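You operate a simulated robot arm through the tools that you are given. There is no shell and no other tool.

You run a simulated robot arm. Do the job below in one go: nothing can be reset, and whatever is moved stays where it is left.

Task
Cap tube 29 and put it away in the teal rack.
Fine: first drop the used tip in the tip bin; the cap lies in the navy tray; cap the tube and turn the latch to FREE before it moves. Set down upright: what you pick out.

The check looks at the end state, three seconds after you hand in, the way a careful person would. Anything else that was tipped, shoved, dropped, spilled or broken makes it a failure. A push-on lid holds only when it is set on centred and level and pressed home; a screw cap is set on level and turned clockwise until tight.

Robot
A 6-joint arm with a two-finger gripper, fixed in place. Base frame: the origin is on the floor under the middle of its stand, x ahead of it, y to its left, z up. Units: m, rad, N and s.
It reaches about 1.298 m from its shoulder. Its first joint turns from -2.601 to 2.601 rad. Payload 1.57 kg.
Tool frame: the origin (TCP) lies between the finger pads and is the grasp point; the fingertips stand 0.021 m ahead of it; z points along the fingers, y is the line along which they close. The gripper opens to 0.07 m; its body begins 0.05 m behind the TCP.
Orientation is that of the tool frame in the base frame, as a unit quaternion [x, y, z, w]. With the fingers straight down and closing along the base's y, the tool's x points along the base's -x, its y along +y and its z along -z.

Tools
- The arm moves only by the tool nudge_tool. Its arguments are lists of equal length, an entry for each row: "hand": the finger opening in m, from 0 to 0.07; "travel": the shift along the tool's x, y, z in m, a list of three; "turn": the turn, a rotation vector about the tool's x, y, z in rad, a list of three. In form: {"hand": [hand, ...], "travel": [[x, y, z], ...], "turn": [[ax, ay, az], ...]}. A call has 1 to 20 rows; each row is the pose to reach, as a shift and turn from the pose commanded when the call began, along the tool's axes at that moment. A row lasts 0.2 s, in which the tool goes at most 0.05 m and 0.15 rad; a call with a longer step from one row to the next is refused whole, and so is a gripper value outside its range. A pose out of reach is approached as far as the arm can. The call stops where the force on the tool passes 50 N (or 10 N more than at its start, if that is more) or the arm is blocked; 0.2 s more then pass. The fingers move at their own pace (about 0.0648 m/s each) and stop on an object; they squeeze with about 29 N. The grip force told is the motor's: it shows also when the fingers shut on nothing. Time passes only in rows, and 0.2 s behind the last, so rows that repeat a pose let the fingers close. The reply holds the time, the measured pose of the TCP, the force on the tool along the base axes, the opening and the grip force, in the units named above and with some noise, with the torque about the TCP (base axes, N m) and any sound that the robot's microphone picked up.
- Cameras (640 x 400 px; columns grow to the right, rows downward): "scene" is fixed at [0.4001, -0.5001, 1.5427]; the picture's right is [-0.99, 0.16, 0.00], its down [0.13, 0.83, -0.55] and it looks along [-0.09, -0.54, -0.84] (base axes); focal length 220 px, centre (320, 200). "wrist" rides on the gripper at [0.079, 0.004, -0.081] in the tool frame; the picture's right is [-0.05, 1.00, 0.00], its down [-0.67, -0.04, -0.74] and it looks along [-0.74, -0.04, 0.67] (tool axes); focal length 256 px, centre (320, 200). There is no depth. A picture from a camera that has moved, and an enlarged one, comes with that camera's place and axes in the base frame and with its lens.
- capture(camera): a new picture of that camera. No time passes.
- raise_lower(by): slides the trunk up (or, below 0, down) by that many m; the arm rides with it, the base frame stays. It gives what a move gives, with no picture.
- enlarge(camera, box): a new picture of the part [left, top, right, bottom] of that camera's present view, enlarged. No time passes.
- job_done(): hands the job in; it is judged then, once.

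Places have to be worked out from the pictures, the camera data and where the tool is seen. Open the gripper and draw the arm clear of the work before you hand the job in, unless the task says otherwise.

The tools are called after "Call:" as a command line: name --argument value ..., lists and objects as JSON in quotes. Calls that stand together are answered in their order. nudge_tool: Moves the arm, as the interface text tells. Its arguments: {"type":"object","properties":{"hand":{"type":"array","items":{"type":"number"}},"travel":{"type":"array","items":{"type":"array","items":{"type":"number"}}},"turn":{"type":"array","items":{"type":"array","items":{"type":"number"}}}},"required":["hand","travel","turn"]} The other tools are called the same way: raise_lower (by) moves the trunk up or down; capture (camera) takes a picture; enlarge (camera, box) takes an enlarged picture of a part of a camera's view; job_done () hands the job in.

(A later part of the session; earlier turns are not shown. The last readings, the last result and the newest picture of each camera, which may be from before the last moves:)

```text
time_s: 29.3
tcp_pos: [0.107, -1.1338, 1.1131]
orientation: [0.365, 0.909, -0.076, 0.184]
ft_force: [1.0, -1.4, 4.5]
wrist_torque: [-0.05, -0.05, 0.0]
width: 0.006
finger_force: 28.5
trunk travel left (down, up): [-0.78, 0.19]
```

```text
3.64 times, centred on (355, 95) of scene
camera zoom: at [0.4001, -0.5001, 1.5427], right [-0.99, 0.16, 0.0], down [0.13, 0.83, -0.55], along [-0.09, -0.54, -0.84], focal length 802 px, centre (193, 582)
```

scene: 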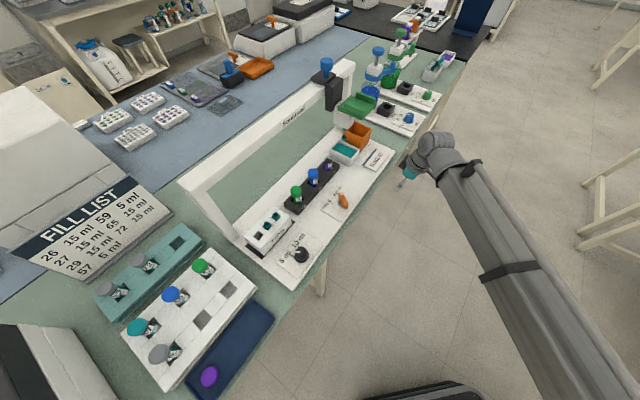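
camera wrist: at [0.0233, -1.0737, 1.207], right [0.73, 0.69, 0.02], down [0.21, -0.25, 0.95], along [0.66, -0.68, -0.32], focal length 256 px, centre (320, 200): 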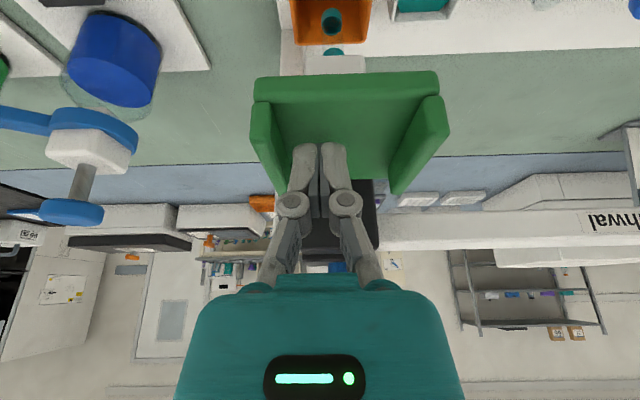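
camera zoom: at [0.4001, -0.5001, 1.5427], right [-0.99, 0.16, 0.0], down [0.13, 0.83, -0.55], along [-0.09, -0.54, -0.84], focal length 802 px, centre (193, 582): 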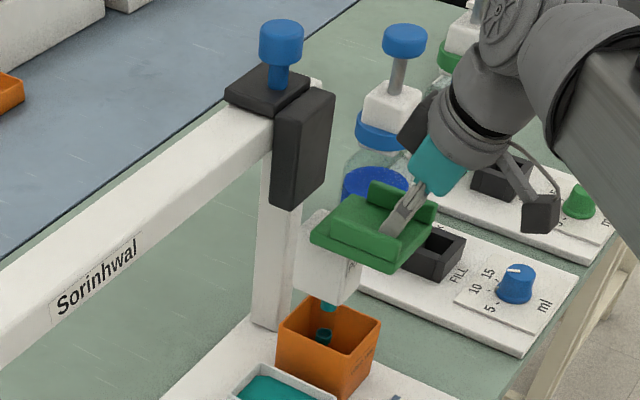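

The spring-like force is 4.5 N now and the tip is well inside the bin; still no click. I continue in 1 cm steps.

Call:
raise_lower --by -0.01

Call:
enlarge --camera "wrist" --box '[200, 0, 460, 230]'

Call:
enlarge --camera "scene" --box '[320, 60, 390, 150]'

```text
time_s: 29.9
tcp_pos: [0.1064, -1.1348, 1.1028]
orientation: [0.365, 0.909, -0.075, 0.184]
ft_force: [0.1, -0.5, 4.8]
wrist_torque: [-0.02, -0.03, -0.01]
width: 0.0059
finger_force: 28.6
trunk travel left (down, up): [-0.77, 0.2]
```

```text
1.74 times, centred on (330, 115) of wrist
camera zoom: at [0.0355, -1.0604, 1.1475], right [0.73, 0.69, 0.02], down [0.21, -0.25, 0.95], along [0.65, -0.68, -0.32], focal length 445 px, centre (303, 348)
```

zoom: 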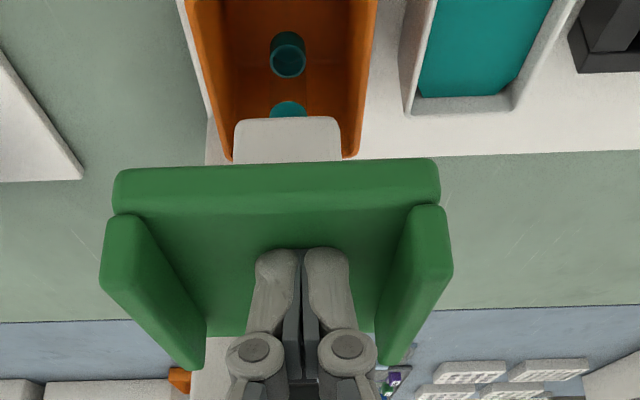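

```text
4.44 times, centred on (355, 105) of scene
camera zoom: at [0.4001, -0.5001, 1.5427], right [-0.99, 0.16, 0.0], down [0.13, 0.83, -0.55], along [-0.09, -0.54, -0.84], focal length 980 px, centre (164, 622)
```

zoom: 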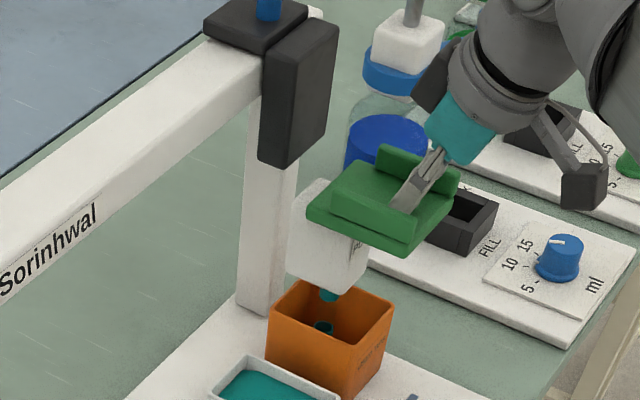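

No click yet at 4.8 N, with ~3 cm of clearance left above the rim for the body. I go another 1.2 cm.

Call:
raise_lower --by -0.012

Call:
enlarge --camera "scene" --box '[320, 60, 390, 150]'

```text
time_s: 30.5
tcp_pos: [0.1078, -1.1342, 1.0929]
orientation: [0.365, 0.91, -0.075, 0.185]
ft_force: [0.1, -0.7, 5.1]
wrist_torque: [-0.05, -0.01, 0.01]
width: 0.0061
finger_force: 28.9
trunk travel left (down, up): [-0.758, 0.212]
```

```text
4.44 times, centred on (355, 105) of scene
camera zoom: at [0.4001, -0.5001, 1.5427], right [-0.99, 0.16, 0.0], down [0.13, 0.83, -0.55], along [-0.09, -0.54, -0.84], focal length 980 px, centre (164, 622)
```

zoom: 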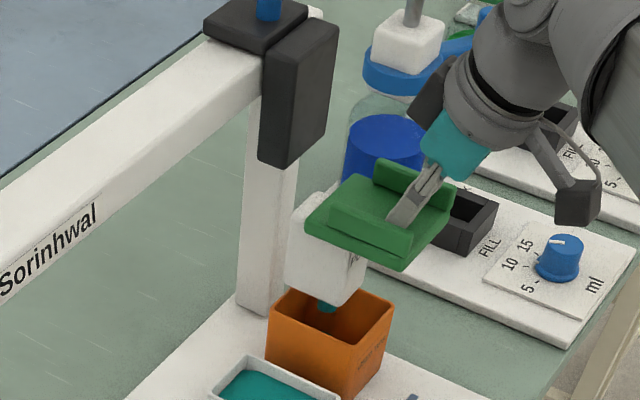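

The force follows a soft return spring (~50 N/m). No end stop yet; I continue 1 cm at a time, watching for contact.

Call:
raise_lower --by -0.01

Call:
enlarge --camera "wrist" --box '[200, 0, 460, 230]'

Call:
enlarge --camera "scene" --box '[320, 60, 390, 150]'

```text
time_s: 31.1
tcp_pos: [0.1074, -1.1346, 1.0821]
orientation: [0.365, 0.909, -0.075, 0.184]
ft_force: [0.1, -1.2, 6.4]
wrist_torque: [0.0, 0.01, 0.0]
width: 0.006
finger_force: 28.2
trunk travel left (down, up): [-0.748, 0.222]
```

```text
1.74 times, centred on (330, 115) of wrist
camera zoom: at [0.0354, -1.0603, 1.1256], right [0.73, 0.69, 0.02], down [0.21, -0.25, 0.95], along [0.65, -0.68, -0.32], focal length 445 px, centre (303, 348)
```

zoom: 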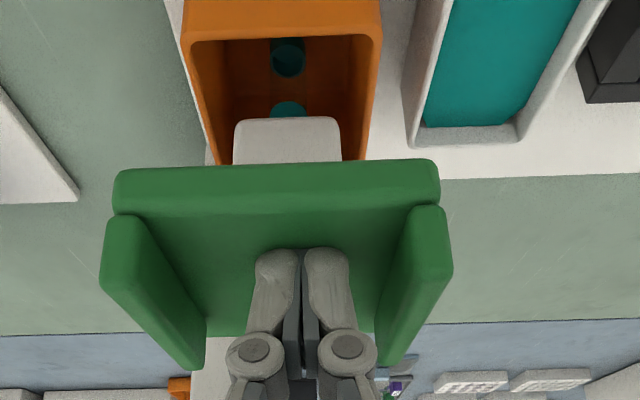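

```text
4.44 times, centred on (355, 105) of scene
camera zoom: at [0.4001, -0.5001, 1.5427], right [-0.99, 0.16, 0.0], down [0.13, 0.83, -0.55], along [-0.09, -0.54, -0.84], focal length 980 px, centre (164, 622)
```

zoom: 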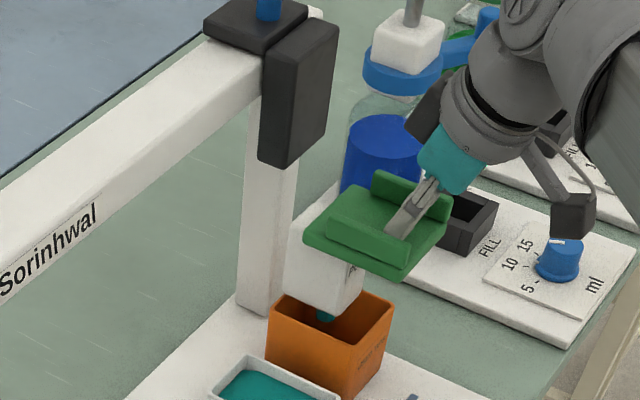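

Still spring only. One more 1 cm step, keeping the tip above the bin floor.

Call:
raise_lower --by -0.01

Call:
enlarge --camera "wrist" --box '[200, 0, 460, 230]'

```text
time_s: 31.6
tcp_pos: [0.1071, -1.1339, 1.075]
orientation: [0.366, 0.909, -0.076, 0.186]
ft_force: [1.5, -10.8, 29.9]
wrist_torque: [-0.25, -0.06, -0.01]
width: 0.0061
finger_force: 28.5
trunk travel left (down, up): [-0.738, 0.232]
```

```text
1.74 times, centred on (330, 115) of wrist
camera zoom: at [0.0355, -1.0597, 1.1177], right [0.73, 0.69, 0.02], down [0.21, -0.24, 0.95], along [0.65, -0.68, -0.32], focal length 445 px, centre (303, 348)
```

zoom: 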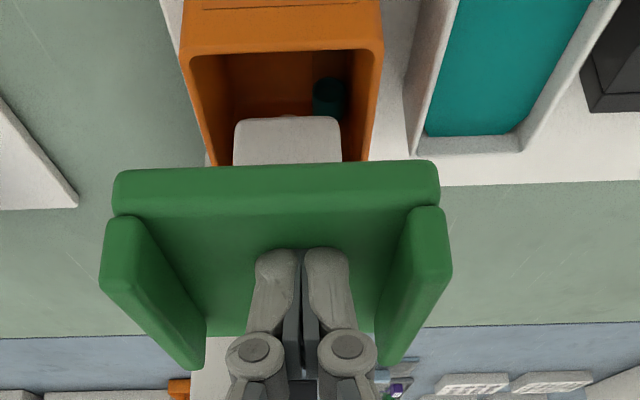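

The force jumped to 30 N at the end stop, and the teal tip has come off and now sits off-centre in the bin. I raise so the pipette springs back, and verify.

Call:
raise_lower --by 0.04

Call:
enlarge --camera "wrist" --box '[200, 0, 460, 230]'

Call:
enlarge --camera "scene" --box '[310, 50, 400, 160]'

```text
time_s: 32.5
tcp_pos: [0.107, -1.1333, 1.1125]
orientation: [0.365, 0.909, -0.074, 0.185]
ft_force: [-1.3, 2.0, 4.4]
wrist_torque: [0.03, 0.02, 0.0]
width: 0.0061
finger_force: 28.8
trunk travel left (down, up): [-0.778, 0.192]
```

```text
1.74 times, centred on (330, 115) of wrist
camera zoom: at [0.0351, -1.0598, 1.1558], right [0.73, 0.69, 0.02], down [0.21, -0.25, 0.95], along [0.65, -0.68, -0.32], focal length 445 px, centre (303, 348)
```

zoom: 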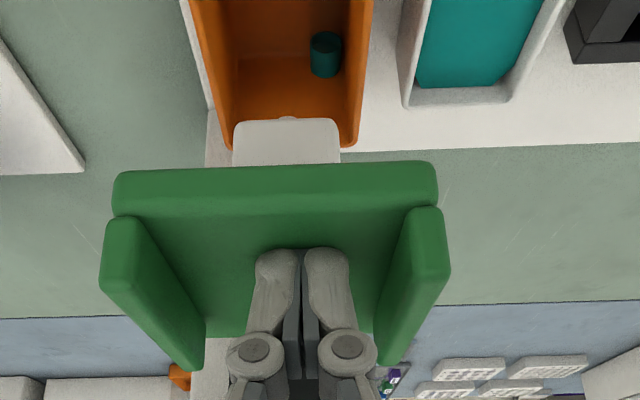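

```text
3.64 times, centred on (355, 105) of scene
camera zoom: at [0.4001, -0.5001, 1.5427], right [-0.99, 0.16, 0.0], down [0.13, 0.83, -0.55], along [-0.09, -0.54, -0.84], focal length 802 px, centre (193, 546)
```

zoom: 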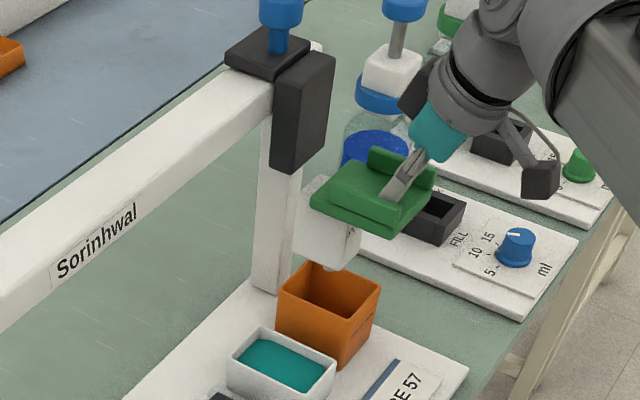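

The tip stays in the bin and the pipette follows the fingers up. I raise clear of the tray, then withdraw toward the robot side and straighten the tool.

Call:
raise_lower --by 0.06

Call:
raise_lower --by 0.09

Call:
nudge_tool --hand '[0, 0, 0, 0, 0, 0, 0]' --travel '[[0.037, 0.02, 0.0156], [0.0737, 0.04, 0.0312], [0.0737, 0.06, 0.0312], [0.0737, 0.08, 0.0312], [0.0737, 0.1, 0.0312], [0.0737, 0.12, 0.0312], [0.0737, 0.14, 0.0312]]' --turn '[[0, 0, 0], [0, 0.1, 0], [0, 0.2, 0], [0, 0.3, 0], [0, 0.4, 0], [0, 0.4, 0], [0, 0.4, 0]]'

Call:
capture --camera "wrist"

Call:
capture --camera "scene"

```text
time_s: 33.5
tcp_pos: [0.1072, -1.1346, 1.1721]
orientation: [0.366, 0.909, -0.075, 0.184]
ft_force: [-0.1, -0.5, 0.3]
wrist_torque: [0.01, -0.01, 0.03]
width: 0.0001
finger_force: 28.2
trunk travel left (down, up): [-0.838, 0.132]
```

```text
time_s: 34.7
tcp_pos: [0.1075, -1.1361, 1.2627]
orientation: [0.366, 0.909, -0.074, 0.184]
ft_force: [-0.6, -0.2, -0.4]
wrist_torque: [-0.01, -0.01, 0.0]
width: 0.0
finger_force: 28.9
trunk travel left (down, up): [-0.928, 0.042]
```

```text
time_s: 36.3
tcp_pos: [0.1652, -0.9948, 1.2469]
orientation: [0.372, 0.928, -0.001, -0.001]
ft_force: [-0.1, 0.7, -0.5]
wrist_torque: [-0.03, 0.03, 0.02]
width: 0.0001
finger_force: 28.5
out of reach, approached as far as the arm can: row 1, 2, 3, 4, 5, 6, 7
trunk travel left (down, up): [-0.928, 0.042]
```

```text
taken
camera wrist: at [0.1117, -0.938, 1.3279], right [0.73, 0.68, 0.0], down [0.46, -0.49, 0.74], along [0.51, -0.54, -0.67], focal length 256 px, centre (320, 200)
```

wrist: 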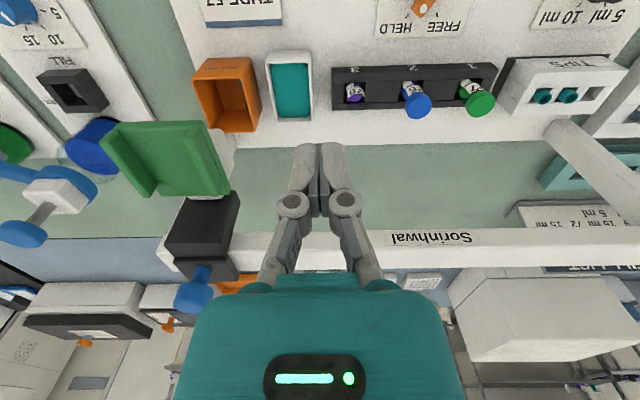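

```text
taken
```

scene: 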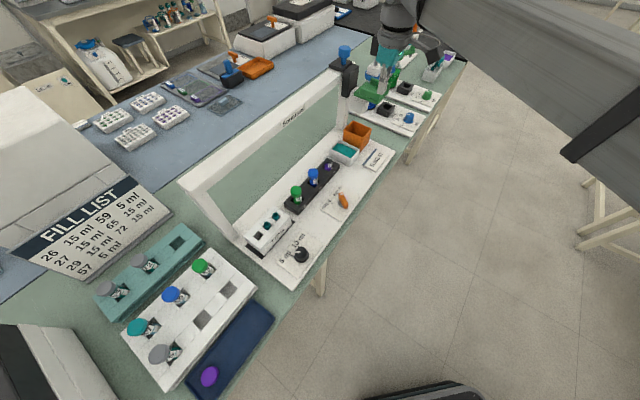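

The pipette is back up and clear, with its nose empty. I zoom to confirm the tip in the bin and study tube 29, the latch, and its pointer.

Call:
enlarge --camera "wrist" --box '[180, 30, 340, 150]'

Call:
enlarge --camera "wrist" --box '[320, 0, 520, 130]'

Call:
enlarge --camera "scene" --box '[280, 130, 380, 230]'

Call:
enlarge --camera "scene" --box '[90, 210, 290, 400]'

```text
3.33 times, centred on (260, 90) of wrist
camera zoom: at [0.1117, -0.938, 1.3279], right [0.73, 0.68, 0.0], down [0.46, -0.49, 0.74], along [0.51, -0.54, -0.67], focal length 853 px, centre (520, 567)
```

zoom: 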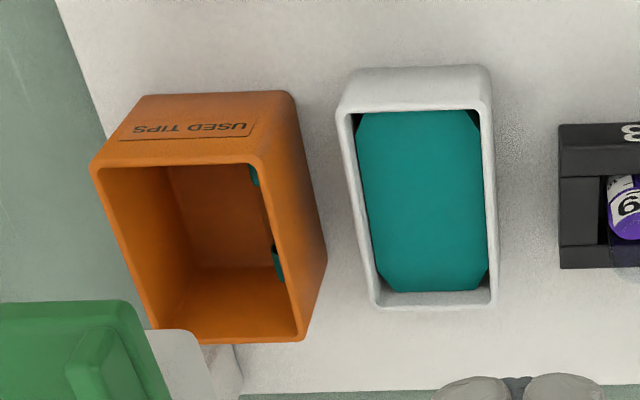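

```text
3.08 times, centred on (420, 65) of wrist
camera zoom: at [0.1117, -0.938, 1.3279], right [0.73, 0.68, 0.0], down [0.46, -0.49, 0.74], along [0.51, -0.54, -0.67], focal length 788 px, centre (12, 615)
```

zoom: 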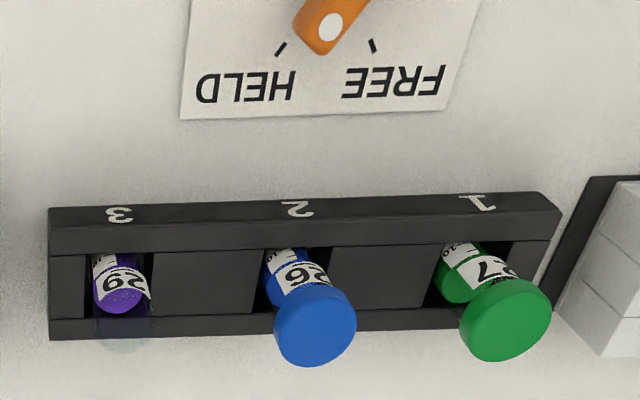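

```text
4.00 times, centred on (330, 180) of scene
camera zoom: at [0.4001, -0.5001, 1.5427], right [-0.99, 0.16, 0.0], down [0.13, 0.83, -0.55], along [-0.09, -0.54, -0.84], focal length 882 px, centre (280, 280)
```

zoom: 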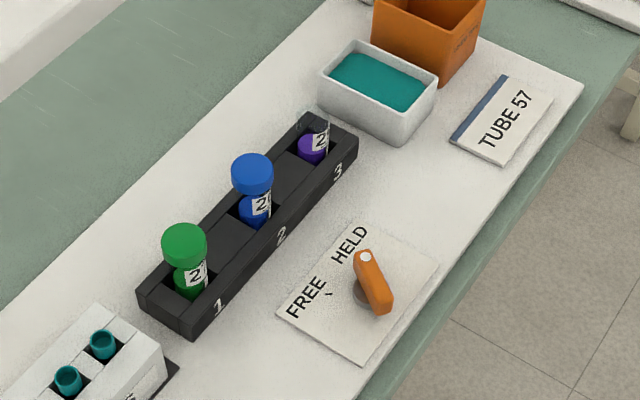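

```text
2.11 times, centred on (190, 305) of scene
camera zoom: at [0.4001, -0.5001, 1.5427], right [-0.99, 0.16, 0.0], down [0.13, 0.83, -0.55], along [-0.09, -0.54, -0.84], focal length 464 px, centre (594, -21)
```

zoom: 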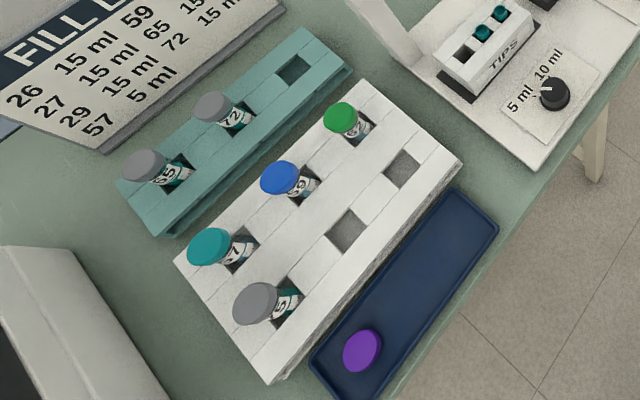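

The tip is in the bin, and tube 29 sits uncapped in slot 3. Triangulation gives tube 26's cap top at (0.344,-0.975,0.979), 27 at (0.408,-0.913), so slot 3 is at about (0.280,-1.037). I open the fingers and move the wrist camera closer to inspect tube 29's rim.

Call:
raise_lower --by -0.05

Call:
nudge_tool --hand '[0.035, 0.07, 0.07]' --travel '[[-0.008, 0.018, 0], [-0.016, 0.036, 0], [-0.0243, 0.0537, 0]]' --turn '[[0, 0, 0], [0, 0, 0], [0, 0, 0]]'

Call:
raise_lower --by -0.12

Call:
capture --camera "wrist"

Call:
enlarge --camera "wrist" --box '[240, 80, 420, 260]'

```text
time_s: 37.2
tcp_pos: [0.1671, -0.9946, 1.1975]
orientation: [0.373, 0.928, 0.0, 0.0]
ft_force: [-0.2, -0.1, 0.9]
wrist_torque: [-0.01, -0.01, 0.07]
width: 0.0003
finger_force: 29.0
trunk travel left (down, up): [-0.878, 0.092]
```

```text
time_s: 38.0
tcp_pos: [0.2207, -0.9743, 1.1968]
orientation: [0.373, 0.928, 0.0, 0.0]
ft_force: [-0.2, 0.0, 0.4]
wrist_torque: [0.0, 0.0, -0.01]
width: 0.0691
finger_force: 0.0
trunk travel left (down, up): [-0.878, 0.092]
```

```text
time_s: 39.5
tcp_pos: [0.221, -0.9734, 1.0775]
orientation: [0.373, 0.928, 0.0, 0.0]
ft_force: [-0.6, 0.2, -0.4]
wrist_torque: [-0.02, 0.01, 0.01]
width: 0.07
finger_force: 0.0
trunk travel left (down, up): [-0.758, 0.212]
```

```text
taken
camera wrist: at [0.167, -0.9171, 1.1578], right [0.73, 0.68, 0.0], down [0.46, -0.49, 0.75], along [0.51, -0.54, -0.67], focal length 256 px, centre (320, 200)
```

wrist: 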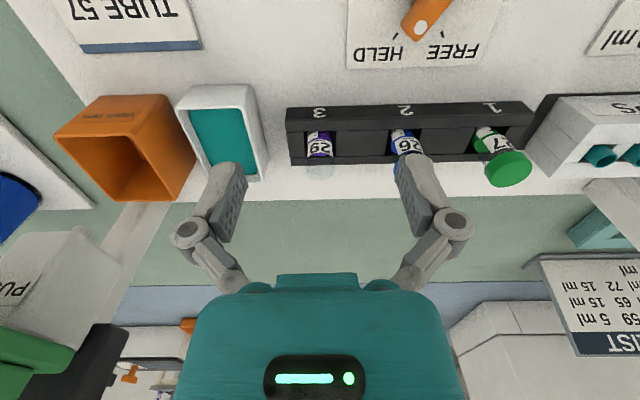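

```text
2.22 times, centred on (330, 170) of wrist
camera zoom: at [0.167, -0.9171, 1.1578], right [0.73, 0.68, 0.0], down [0.46, -0.49, 0.75], along [0.51, -0.54, -0.67], focal length 569 px, centre (298, 267)
```

zoom: 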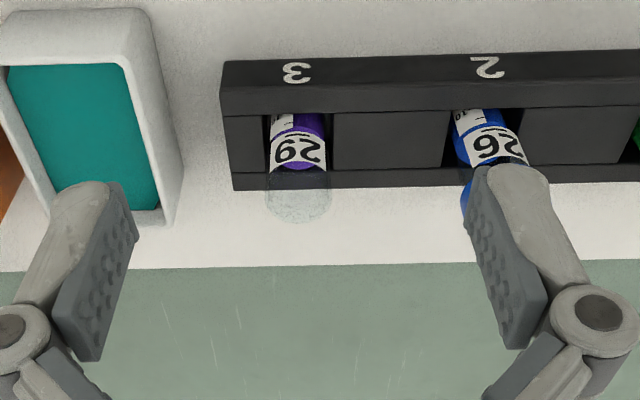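

I zoom harder onto tube 29's neck and the latch.

Call:
enlarge --camera "wrist" --box '[290, 115, 350, 185]'

Call:
enlarge --camera "wrist" --box '[470, 115, 550, 195]'

Call:
enlarge --camera "wrist" --box '[340, 0, 500, 80]'

Call:
enlarge --camera "scene" --box '[190, 350, 240, 400]'

```text
5.71 times, centred on (320, 150) of wrist
camera zoom: at [0.167, -0.9171, 1.1578], right [0.73, 0.68, 0.0], down [0.46, -0.49, 0.75], along [0.51, -0.54, -0.67], focal length 1463 px, centre (320, 486)
```

zoom: 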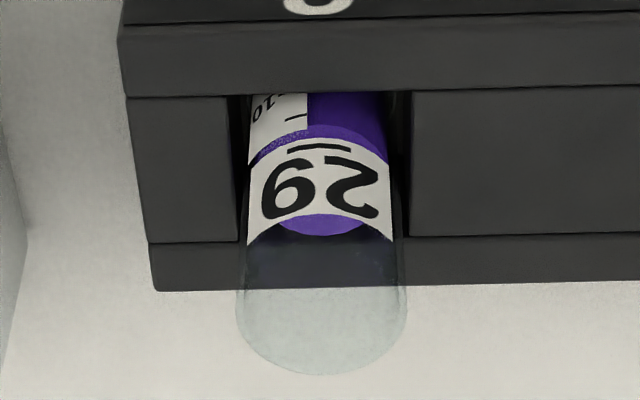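

```text
5.00 times, centred on (510, 155) of wrist
camera zoom: at [0.167, -0.9171, 1.1578], right [0.73, 0.68, 0.0], down [0.46, -0.49, 0.75], along [0.51, -0.54, -0.67], focal length 1280 px, centre (-630, 425)
```

zoom: 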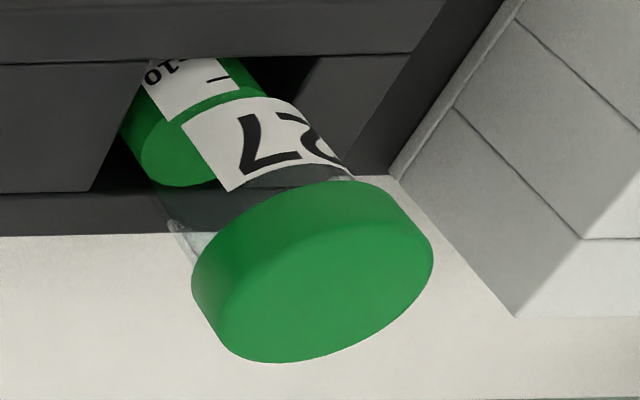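

```text
4.00 times, centred on (420, 40) of wrist
camera zoom: at [0.167, -0.9171, 1.1578], right [0.73, 0.68, 0.0], down [0.46, -0.49, 0.75], along [0.51, -0.54, -0.67], focal length 1024 px, centre (-80, 840)
```

zoom: 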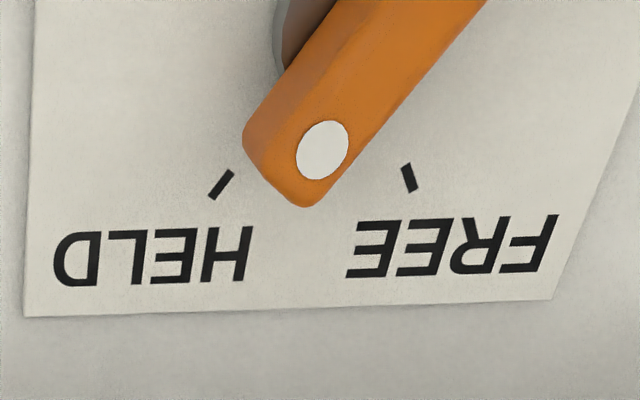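

```text
8.00 times, centred on (215, 375) of scene
camera zoom: at [0.4001, -0.5001, 1.5427], right [-0.99, 0.16, 0.0], down [0.13, 0.83, -0.55], along [-0.09, -0.54, -0.84], focal length 1764 px, centre (1160, -1200)
```

zoom: 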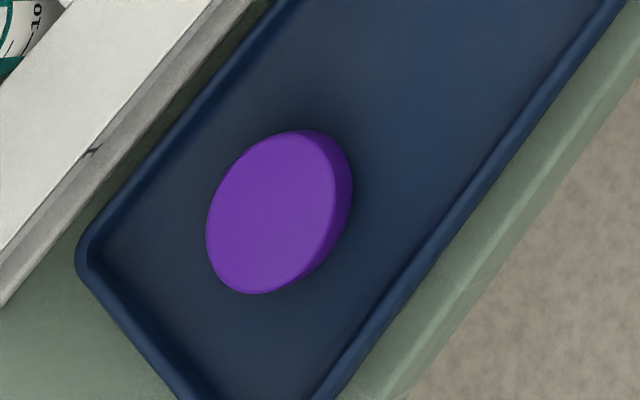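

The neck and caps are smooth (no threads), so it's a push-on lid; the latch lever is parallel to the HELD tick. The cap lies flat, closed side up, in the navy tray near (0.664,-0.477). I raise and travel to a viewpoint over the tray.

Call:
raise_lower --by 0.1

Call:
nudge_tool --hand '[0.07, 0.07, 0.07, 0.07, 0.07, 0.07, 0.07, 0.07, 0.07, 0.07, 0.07, 0.07, 0.07, 0.07, 0.07, 0.07, 0.07, 0.07]' --travel '[[0.02, 0.02, 0], [0.05, 0.05, 0], [0.07, 0.09, 0], [0.09, 0.13, 0], [0.11, 0.17, 0], [0.13, 0.21, 0], [0.14, 0.25, 0], [0.15, 0.29, 0], [0.1546, 0.33, 0], [0.1546, 0.37, 0], [0.1546, 0.41, 0], [0.1546, 0.45, 0], [0.1546, 0.49, 0], [0.1546, 0.53, 0], [0.1546, 0.57, 0], [0.1546, 0.61, 0], [0.1546, 0.65, 0], [0.1546, 0.6705, 0]]' --turn '[[0, 0, 0], [0, 0, 0], [0, 0, 0], [0, 0, 0], [0, 0, 0], [0, 0, 0], [0, 0, 0], [0, 0, 0], [0, 0, 0], [0, 0, 0], [0, 0, 0], [0, 0, 0], [0, 0, 0], [0, 0, 0], [0, 0, 0], [0, 0, 0], [0, 0, 0], [0, 0, 0]]'

Call:
capture --camera "wrist"

Call:
capture --camera "scene"

```text
time_s: 40.9
tcp_pos: [0.221, -0.9742, 1.1779]
orientation: [0.373, 0.928, 0.0, 0.0]
ft_force: [0.7, 0.5, 0.2]
wrist_torque: [0.01, 0.01, 0.01]
width: 0.0699
finger_force: 0.0
trunk travel left (down, up): [-0.858, 0.112]
```

```text
time_s: 44.7
tcp_pos: [0.574, -0.3817, 1.1767]
orientation: [0.374, 0.928, -0.001, -0.001]
ft_force: [0.8, -1.1, -0.5]
wrist_torque: [-0.01, 0.0, 0.01]
width: 0.0701
finger_force: 0.0
trunk travel left (down, up): [-0.858, 0.112]
```

```text
taken
camera wrist: at [0.5209, -0.3254, 1.2577], right [0.73, 0.68, 0.0], down [0.46, -0.49, 0.75], along [0.51, -0.54, -0.67], focal length 256 px, centre (320, 200)
```

wrist: 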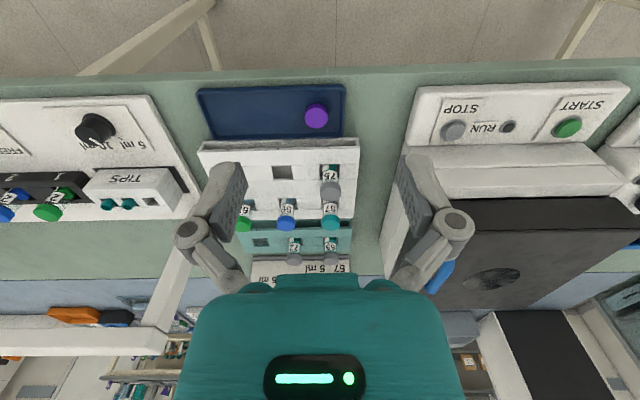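

```text
taken
```

scene: 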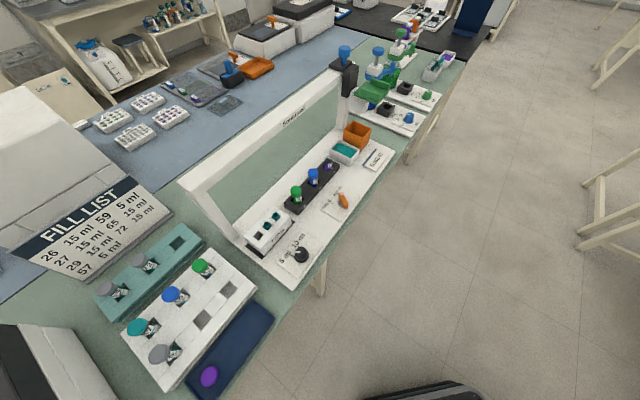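

I see the tray, cap, both racks and the teal rack's empty slot. I zoom for precise triangulation.

Call:
enlarge --camera "wrist" --box '[190, 70, 370, 150]'

Call:
enlarge --camera "wrist" --box '[220, 190, 370, 280]'

Call:
enlarge --camera "scene" --box '[90, 220, 210, 320]'

```text
3.56 times, centred on (280, 110) of wrist
camera zoom: at [0.5209, -0.3254, 1.2577], right [0.73, 0.68, 0.0], down [0.46, -0.49, 0.75], along [0.51, -0.54, -0.67], focal length 910 px, centre (462, 520)
```

zoom: 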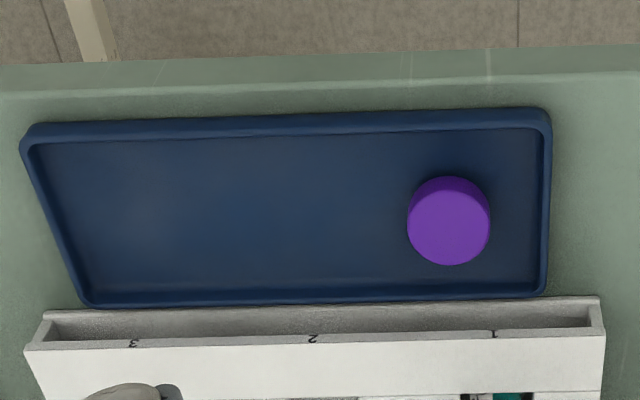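

```text
4.27 times, centred on (295, 235) of wrist
camera zoom: at [0.5209, -0.3254, 1.2577], right [0.73, 0.68, 0.0], down [0.46, -0.49, 0.75], along [0.51, -0.54, -0.67], focal length 1092 px, centre (427, 51)
```

zoom: 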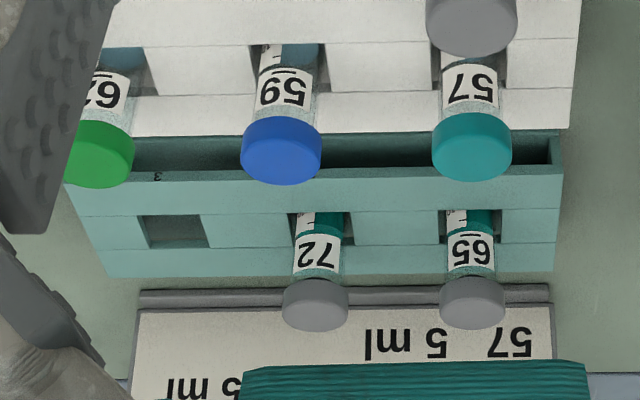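

```text
4.00 times, centred on (150, 270) of scene
camera zoom: at [0.4001, -0.5001, 1.5427], right [-0.99, 0.16, 0.0], down [0.13, 0.83, -0.55], along [-0.09, -0.54, -0.84], focal length 882 px, centre (1000, -80)
```

zoom: 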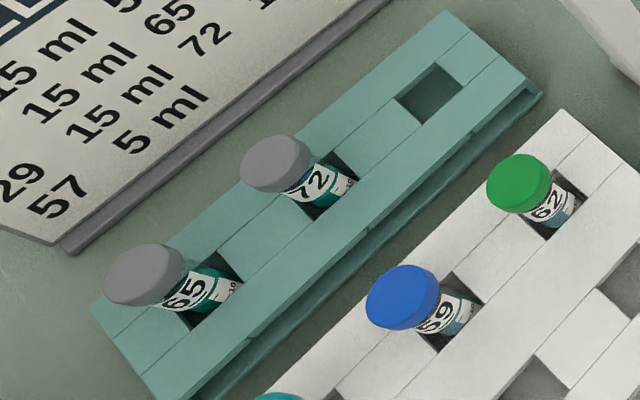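

Cap top centre triangulates to (0.657,-0.478,0.900), diameter ≈0.036. The teal rack's empty slot is at (0.787,-0.823), top z≈0.907 (r=1.139, so I'll need a slight tilt there). I move above the cap and descend with the fingers open.

Call:
nudge_tool --hand '[0.065, 0.065, 0.065, 0.065]' --travel '[[-0.032, -0.003, 0], [-0.064, -0.006, 0], [-0.096, -0.009, 0], [-0.1266, -0.0117, 0]]' --turn '[[0, 0, 0], [0, 0, 0], [0, 0, 0], [0, 0, 0]]'

Call:
raise_lower --by -0.2

Call:
capture --camera "wrist"

Call:
enlarge --camera "scene" --box '[140, 300, 260, 400]'

```text
time_s: 45.7
tcp_pos: [0.6584, -0.4803, 1.1763]
orientation: [0.373, 0.928, 0.0, 0.0]
ft_force: [-0.5, 0.8, -0.2]
wrist_torque: [0.05, 0.01, 0.01]
width: 0.065
finger_force: 0.1
trunk travel left (down, up): [-0.858, 0.112]
```

```text
time_s: 47.9
tcp_pos: [0.6565, -0.4793, 0.9767]
orientation: [0.373, 0.928, -0.001, 0.0]
ft_force: [-0.7, 0.6, -0.6]
wrist_torque: [-0.02, -0.02, -0.02]
width: 0.065
finger_force: 0.0
trunk travel left (down, up): [-0.658, 0.312]
```

```text
taken
camera wrist: at [0.6035, -0.4225, 1.0577], right [0.73, 0.68, 0.0], down [0.46, -0.49, 0.75], along [0.51, -0.54, -0.67], focal length 256 px, centre (320, 200)
```

wrist: 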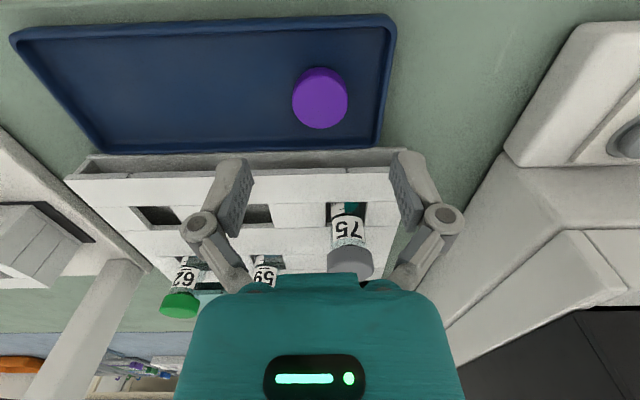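

```text
4.00 times, centred on (200, 350) of scene
camera zoom: at [0.4001, -0.5001, 1.5427], right [-0.99, 0.16, 0.0], down [0.13, 0.83, -0.55], along [-0.09, -0.54, -0.84], focal length 882 px, centre (800, -400)
```

zoom: 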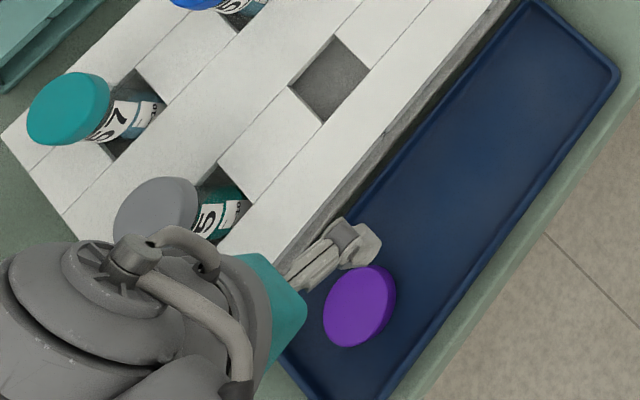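

The cap is centred between the fingers (my estimate agrees within ~1 mm). I lower to fingertip z≈0.893 and check before the last few millimetres.

Call:
raise_lower --by -0.062

Call:
capture --camera "wrist"

Call:
enlarge --camera "scene" --box '[180, 340, 260, 400]'

```text
time_s: 48.9
tcp_pos: [0.6575, -0.4789, 0.9151]
orientation: [0.373, 0.928, 0.0, 0.001]
ft_force: [0.8, -0.1, -0.1]
wrist_torque: [0.01, -0.02, 0.02]
width: 0.0652
finger_force: 0.1
trunk travel left (down, up): [-0.596, 0.374]
```

```text
taken
camera wrist: at [0.6034, -0.4225, 0.9957], right [0.73, 0.68, 0.0], down [0.46, -0.49, 0.75], along [0.51, -0.54, -0.67], focal length 256 px, centre (320, 200)
```

wrist: 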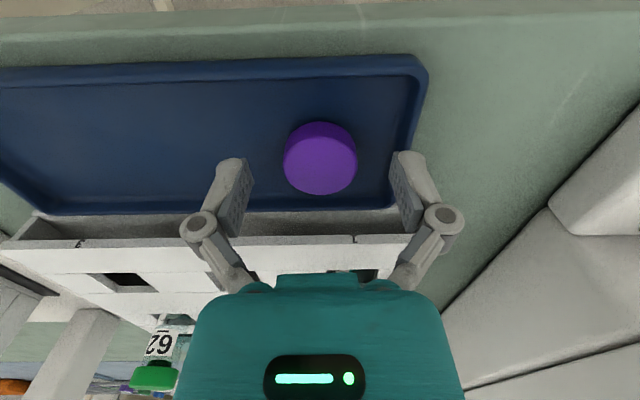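

```text
6.67 times, centred on (220, 370) of scene
camera zoom: at [0.4001, -0.5001, 1.5427], right [-0.99, 0.16, 0.0], down [0.13, 0.83, -0.55], along [-0.09, -0.54, -0.84], focal length 1470 px, centre (987, -933)
```

zoom: 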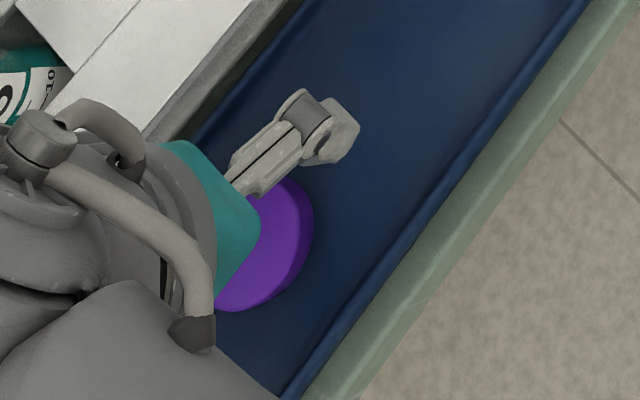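

The −d tray wall is only ~4 cm from the cap centre, so I narrow the fingers to 0.050 and shift 3 mm away from that wall before going lower. I also zoom in to judge the cap's height.

Call:
nudge_tool --hand '[0.055, 0.05, 0.05]' --travel '[[0, -0.003, 0], [0, -0.003, 0], [0, -0.003, 0]]' --turn '[[0, 0, 0], [0, 0, 0], [0, 0, 0]]'

Call:
enlarge --camera "wrist" --box '[200, 60, 440, 220]'

```text
time_s: 49.7
tcp_pos: [0.6557, -0.4813, 0.9147]
orientation: [0.373, 0.928, 0.0, -0.001]
ft_force: [0.9, 0.0, 0.1]
wrist_torque: [0.0, -0.01, 0.0]
width: 0.0502
finger_force: 0.1
trunk travel left (down, up): [-0.596, 0.374]
```

```text
2.50 times, centred on (320, 140) of wrist
camera zoom: at [0.6017, -0.4247, 0.9957], right [0.73, 0.68, 0.0], down [0.46, -0.49, 0.75], along [0.51, -0.54, -0.67], focal length 640 px, centre (320, 350)
```

zoom: 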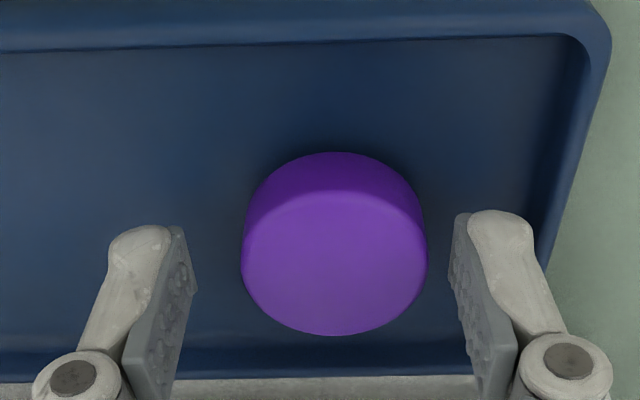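

From tool-frame geometry the cap spans z≈0.892–0.906 and is 2.6 mm toward +n from the TCP; my fingertips at 0.894 are already 2 mm above the tray floor. I centre by 2.6 mm and close on the cap.

Call:
nudge_tool --hand '[0.05, 0.045, 0.03, 0.02, 0.02, 0.02]' --travel '[[0.0026, 0, 0], [0.0026, 0, 0], [0.0026, 0, 0], [0.0026, 0, 0], [0.0026, 0, 0], [0.0026, 0, 0]]' --turn '[[0, 0, 0], [0, 0, 0], [0, 0, 0], [0, 0, 0], [0, 0, 0], [0, 0, 0]]'

Call:
enlarge --camera "wrist" --box '[200, 60, 440, 220]'

```text
time_s: 51.1
tcp_pos: [0.6525, -0.4786, 0.9154]
orientation: [0.373, 0.928, 0.0, 0.0]
ft_force: [0.2, -0.8, 4.6]
wrist_torque: [-0.01, -0.07, 0.02]
width: 0.0296
finger_force: 28.6
trunk travel left (down, up): [-0.596, 0.374]
```

```text
2.50 times, centred on (320, 140) of wrist
camera zoom: at [0.5994, -0.4224, 0.996], right [0.73, 0.68, 0.0], down [0.46, -0.49, 0.75], along [0.51, -0.54, -0.67], focal length 640 px, centre (320, 350)
```

zoom: 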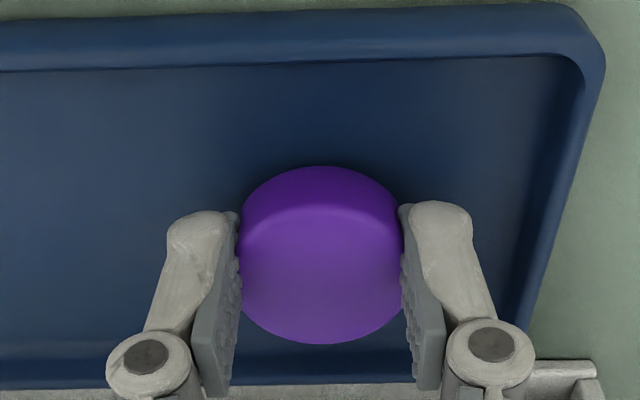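

The fingers closed on the cap (width 0.0296, 28.6 N). I lift 4 cm and check the cap is held level.

Call:
raise_lower --by 0.04

Call:
enlarge --camera "wrist" --box '[200, 60, 440, 220]'

Call:
enlarge --camera "scene" --box '[180, 340, 260, 400]'

```text
time_s: 51.9
tcp_pos: [0.6539, -0.4799, 0.9548]
orientation: [0.372, 0.928, 0.0, 0.001]
ft_force: [-0.1, -0.6, -0.4]
wrist_torque: [0.01, 0.02, 0.0]
width: 0.0301
finger_force: 29.1
trunk travel left (down, up): [-0.636, 0.334]
```

```text
2.50 times, centred on (320, 140) of wrist
camera zoom: at [0.5997, -0.4227, 1.0357], right [0.73, 0.68, 0.0], down [0.46, -0.49, 0.75], along [0.51, -0.54, -0.67], focal length 640 px, centre (320, 350)
```

zoom: 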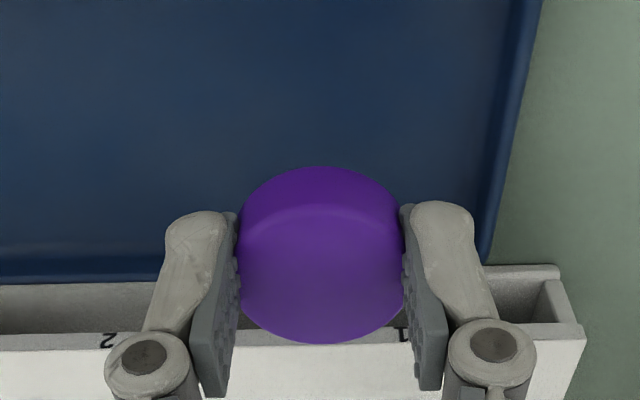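

```text
6.67 times, centred on (220, 370) of scene
camera zoom: at [0.4001, -0.5001, 1.5427], right [-0.99, 0.16, 0.0], down [0.13, 0.83, -0.55], along [-0.09, -0.54, -0.84], focal length 1470 px, centre (987, -933)
```

zoom: 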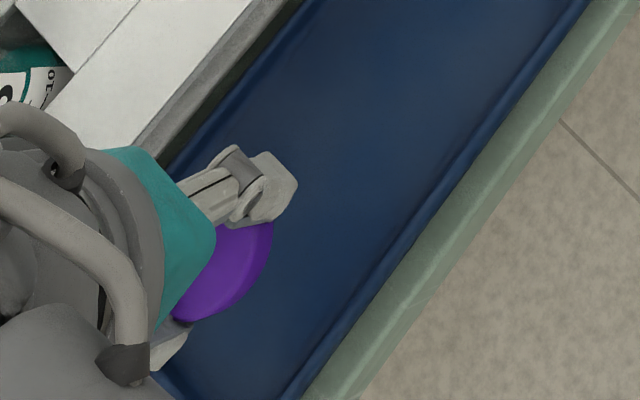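

The cap is held level, bottom flush with the fingertips and centred within ~1 mm. The tube rim is at about z=0.971, outer diameter ≈0.029. I raise to clear everything and carry the cap to above slot 3.

Call:
raise_lower --by 0.17

Call:
nudge_tool --hand '[0.02, 0.02, 0.02, 0.02, 0.02, 0.02, 0.02, 0.02, 0.02, 0.02, 0.02, 0.02, 0.02, 0.02, 0.02, 0.02, 0.02, 0.02, 0.02]' --travel '[[0, -0.02, 0], [0, -0.055, 0], [0, -0.095, 0], [0, -0.135, 0], [0, -0.175, 0], [0, -0.215, 0], [0, -0.255, 0], [0, -0.295, 0], [0, -0.335, 0], [0, -0.375, 0], [0, -0.415, 0], [0, -0.455, 0], [0, -0.495, 0], [-0.02, -0.535, 0], [-0.05, -0.57, 0], [-0.075, -0.605, 0], [-0.1, -0.635, 0], [-0.115, -0.655, 0], [-0.1187, -0.6607, 0]]' --turn '[[0, 0, 0], [0, 0, 0], [0, 0, 0], [0, 0, 0], [0, 0, 0], [0, 0, 0], [0, 0, 0], [0, 0, 0], [0, 0, 0], [0, 0, 0], [0, 0, 0], [0, 0, 0], [0, 0, 0], [0, 0, 0], [0, 0, 0], [0, 0, 0], [0, 0, 0], [0, 0, 0], [0, 0, 0]]'

Call:
capture --camera "wrist"

Call:
capture --camera "scene"

```text
time_s: 53.8
tcp_pos: [0.654, -0.4803, 1.126]
orientation: [0.373, 0.928, 0.0, 0.0]
ft_force: [-0.4, -0.6, -0.4]
wrist_torque: [-0.01, -0.06, -0.02]
width: 0.0295
finger_force: 28.8
trunk travel left (down, up): [-0.806, 0.164]
```

```text
time_s: 57.8
tcp_pos: [0.2827, -1.0391, 1.126]
orientation: [0.373, 0.928, 0.0, 0.0]
ft_force: [0.9, -0.1, 1.2]
wrist_torque: [-0.02, -0.01, 0.02]
width: 0.0294
finger_force: 28.6
trunk travel left (down, up): [-0.806, 0.164]
```

```text
taken
camera wrist: at [0.228, -0.9828, 1.2057], right [0.73, 0.68, 0.0], down [0.46, -0.49, 0.75], along [0.51, -0.54, -0.67], focal length 256 px, centre (320, 200)
```

wrist: 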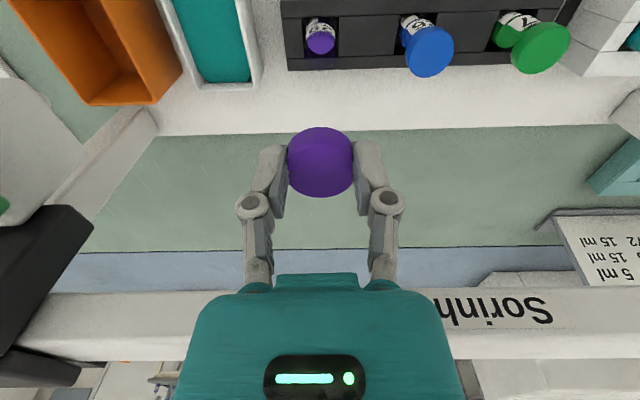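

```text
taken
```

scene: 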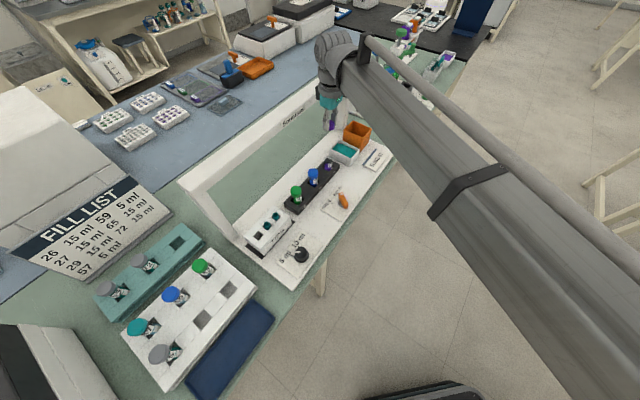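

The cap is above slot 3 at about the right spot. I lower to ~4 cm above the rim to align visually with both cameras.

Call:
raise_lower --by -0.09

Call:
enlarge --camera "wrist" --box '[240, 60, 400, 210]'

Call:
enlarge --camera "scene" --box '[300, 120, 370, 190]'

```text
time_s: 59.1
tcp_pos: [0.2828, -1.039, 1.035]
orientation: [0.373, 0.928, 0.0, 0.0]
ft_force: [0.4, 0.3, -0.7]
wrist_torque: [-0.05, 0.02, -0.01]
width: 0.0296
finger_force: 29.4
trunk travel left (down, up): [-0.716, 0.254]
```

```text
2.67 times, centred on (320, 135) of wrist
camera zoom: at [0.2283, -0.9823, 1.1158], right [0.73, 0.68, 0.0], down [0.46, -0.49, 0.75], along [0.51, -0.54, -0.67], focal length 683 px, centre (320, 373)
```

zoom: 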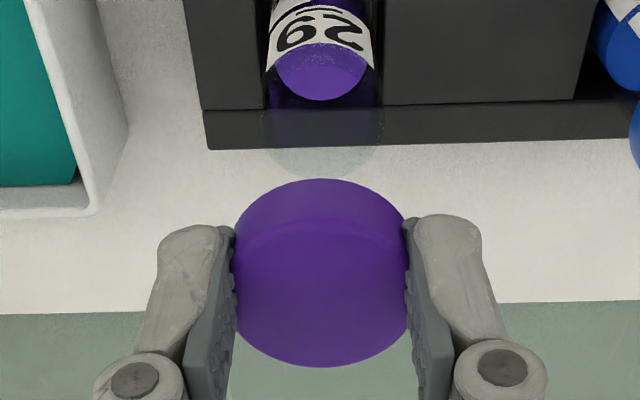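

```text
5.71 times, centred on (335, 155) of scene
camera zoom: at [0.4001, -0.5001, 1.5427], right [-0.99, 0.16, 0.0], down [0.13, 0.83, -0.55], along [-0.09, -0.54, -0.84], focal length 1260 px, centre (234, 457)
```

zoom: 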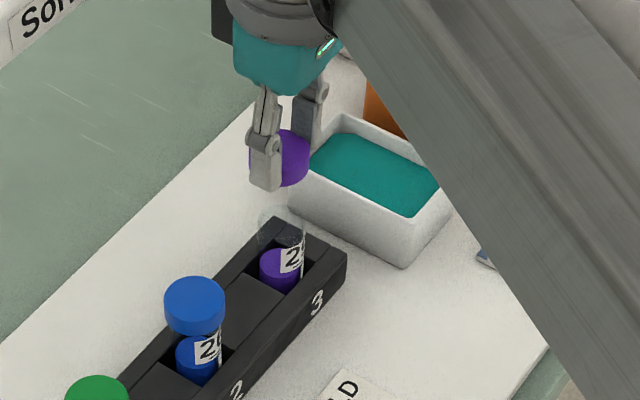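

Both cap and rim are visible in both views. I zoom in further to measure the offsets.

Call:
enlarge --camera "scene" --box '[320, 136, 352, 172]'

Call:
enlarge --camera "wrist" --box '[280, 60, 360, 150]'

```text
11.11 times, centred on (336, 154) of scene
camera zoom: at [0.4001, -0.5001, 1.5427], right [-0.99, 0.16, 0.0], down [0.13, 0.83, -0.55], along [-0.09, -0.54, -0.84], focal length 2450 px, centre (142, 711)
```

zoom: 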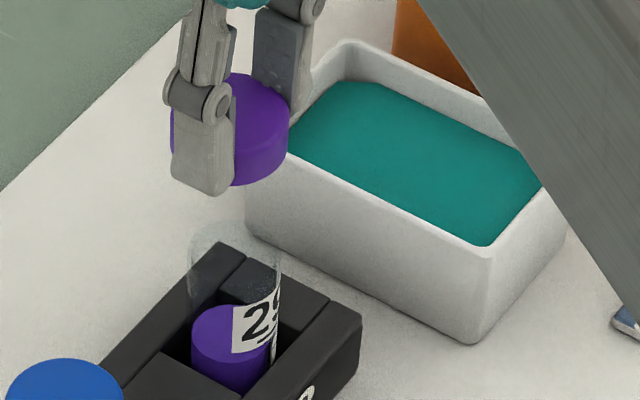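

```text
4.44 times, centred on (320, 105) of wrist
camera zoom: at [0.2283, -0.9823, 1.1158], right [0.73, 0.68, 0.0], down [0.46, -0.49, 0.75], along [0.51, -0.54, -0.67], focal length 1138 px, centre (320, 622)
```

zoom: 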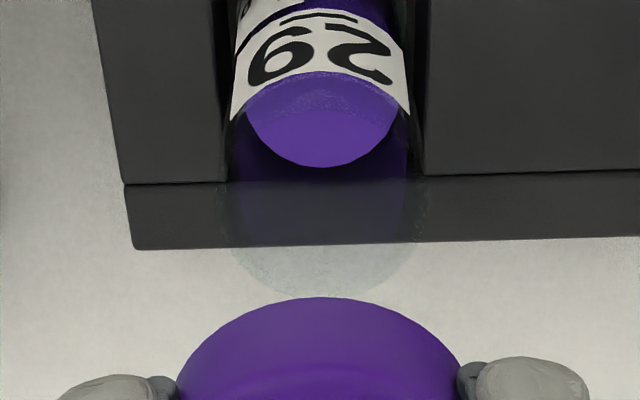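

The bench-direction alignment is within ~0.5 mm (wrist view), while the scene view says the tube is ~3 mm further toward +n than the cap. I shift +3 mm in tool x and lower 2.5 cm for a closer check.

Call:
nudge_tool --hand '[0.02, 0.02]' --travel '[[0.003, 0, 0], [0.003, 0, 0]]' --turn '[[0, 0, 0], [0, 0, 0]]'

Call:
raise_lower --by -0.025

Call:
enlarge --camera "scene" --box '[320, 136, 352, 172]'

Call:
enlarge --camera "wrist" --box '[270, 80, 370, 180]'

```text
time_s: 59.7
tcp_pos: [0.2799, -1.037, 1.0341]
orientation: [0.374, 0.928, -0.001, 0.0]
ft_force: [-0.4, 0.2, 0.4]
wrist_torque: [-0.02, -0.03, -0.02]
width: 0.0295
finger_force: 29.0
trunk travel left (down, up): [-0.716, 0.254]
```

```text
time_s: 60.4
tcp_pos: [0.2803, -1.0359, 1.0102]
orientation: [0.373, 0.928, -0.001, 0.001]
ft_force: [-0.3, 0.7, -0.9]
wrist_torque: [0.03, -0.01, 0.01]
width: 0.0295
finger_force: 28.9
trunk travel left (down, up): [-0.691, 0.279]
```

```text
11.11 times, centred on (336, 154) of scene
camera zoom: at [0.4001, -0.5001, 1.5427], right [-0.99, 0.16, 0.0], down [0.13, 0.83, -0.55], along [-0.09, -0.54, -0.84], focal length 2450 px, centre (142, 711)
```

zoom: 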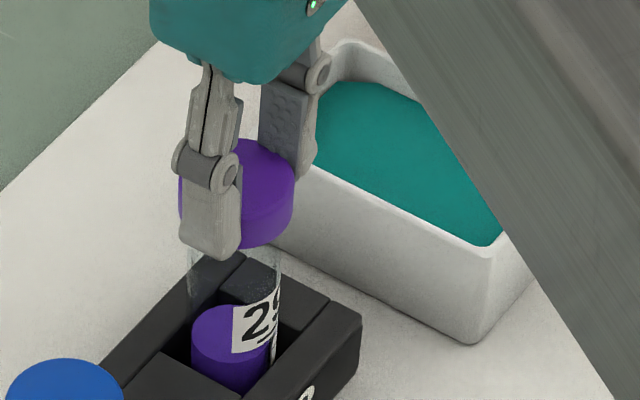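

```text
4.00 times, centred on (320, 130) of wrist
camera zoom: at [0.2258, -0.9801, 1.0907], right [0.73, 0.68, 0.0], down [0.46, -0.49, 0.75], along [0.51, -0.54, -0.67], focal length 1024 px, centre (320, 480)
```

zoom: 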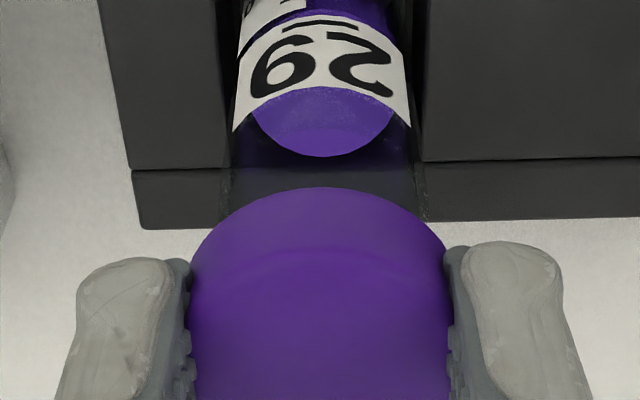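

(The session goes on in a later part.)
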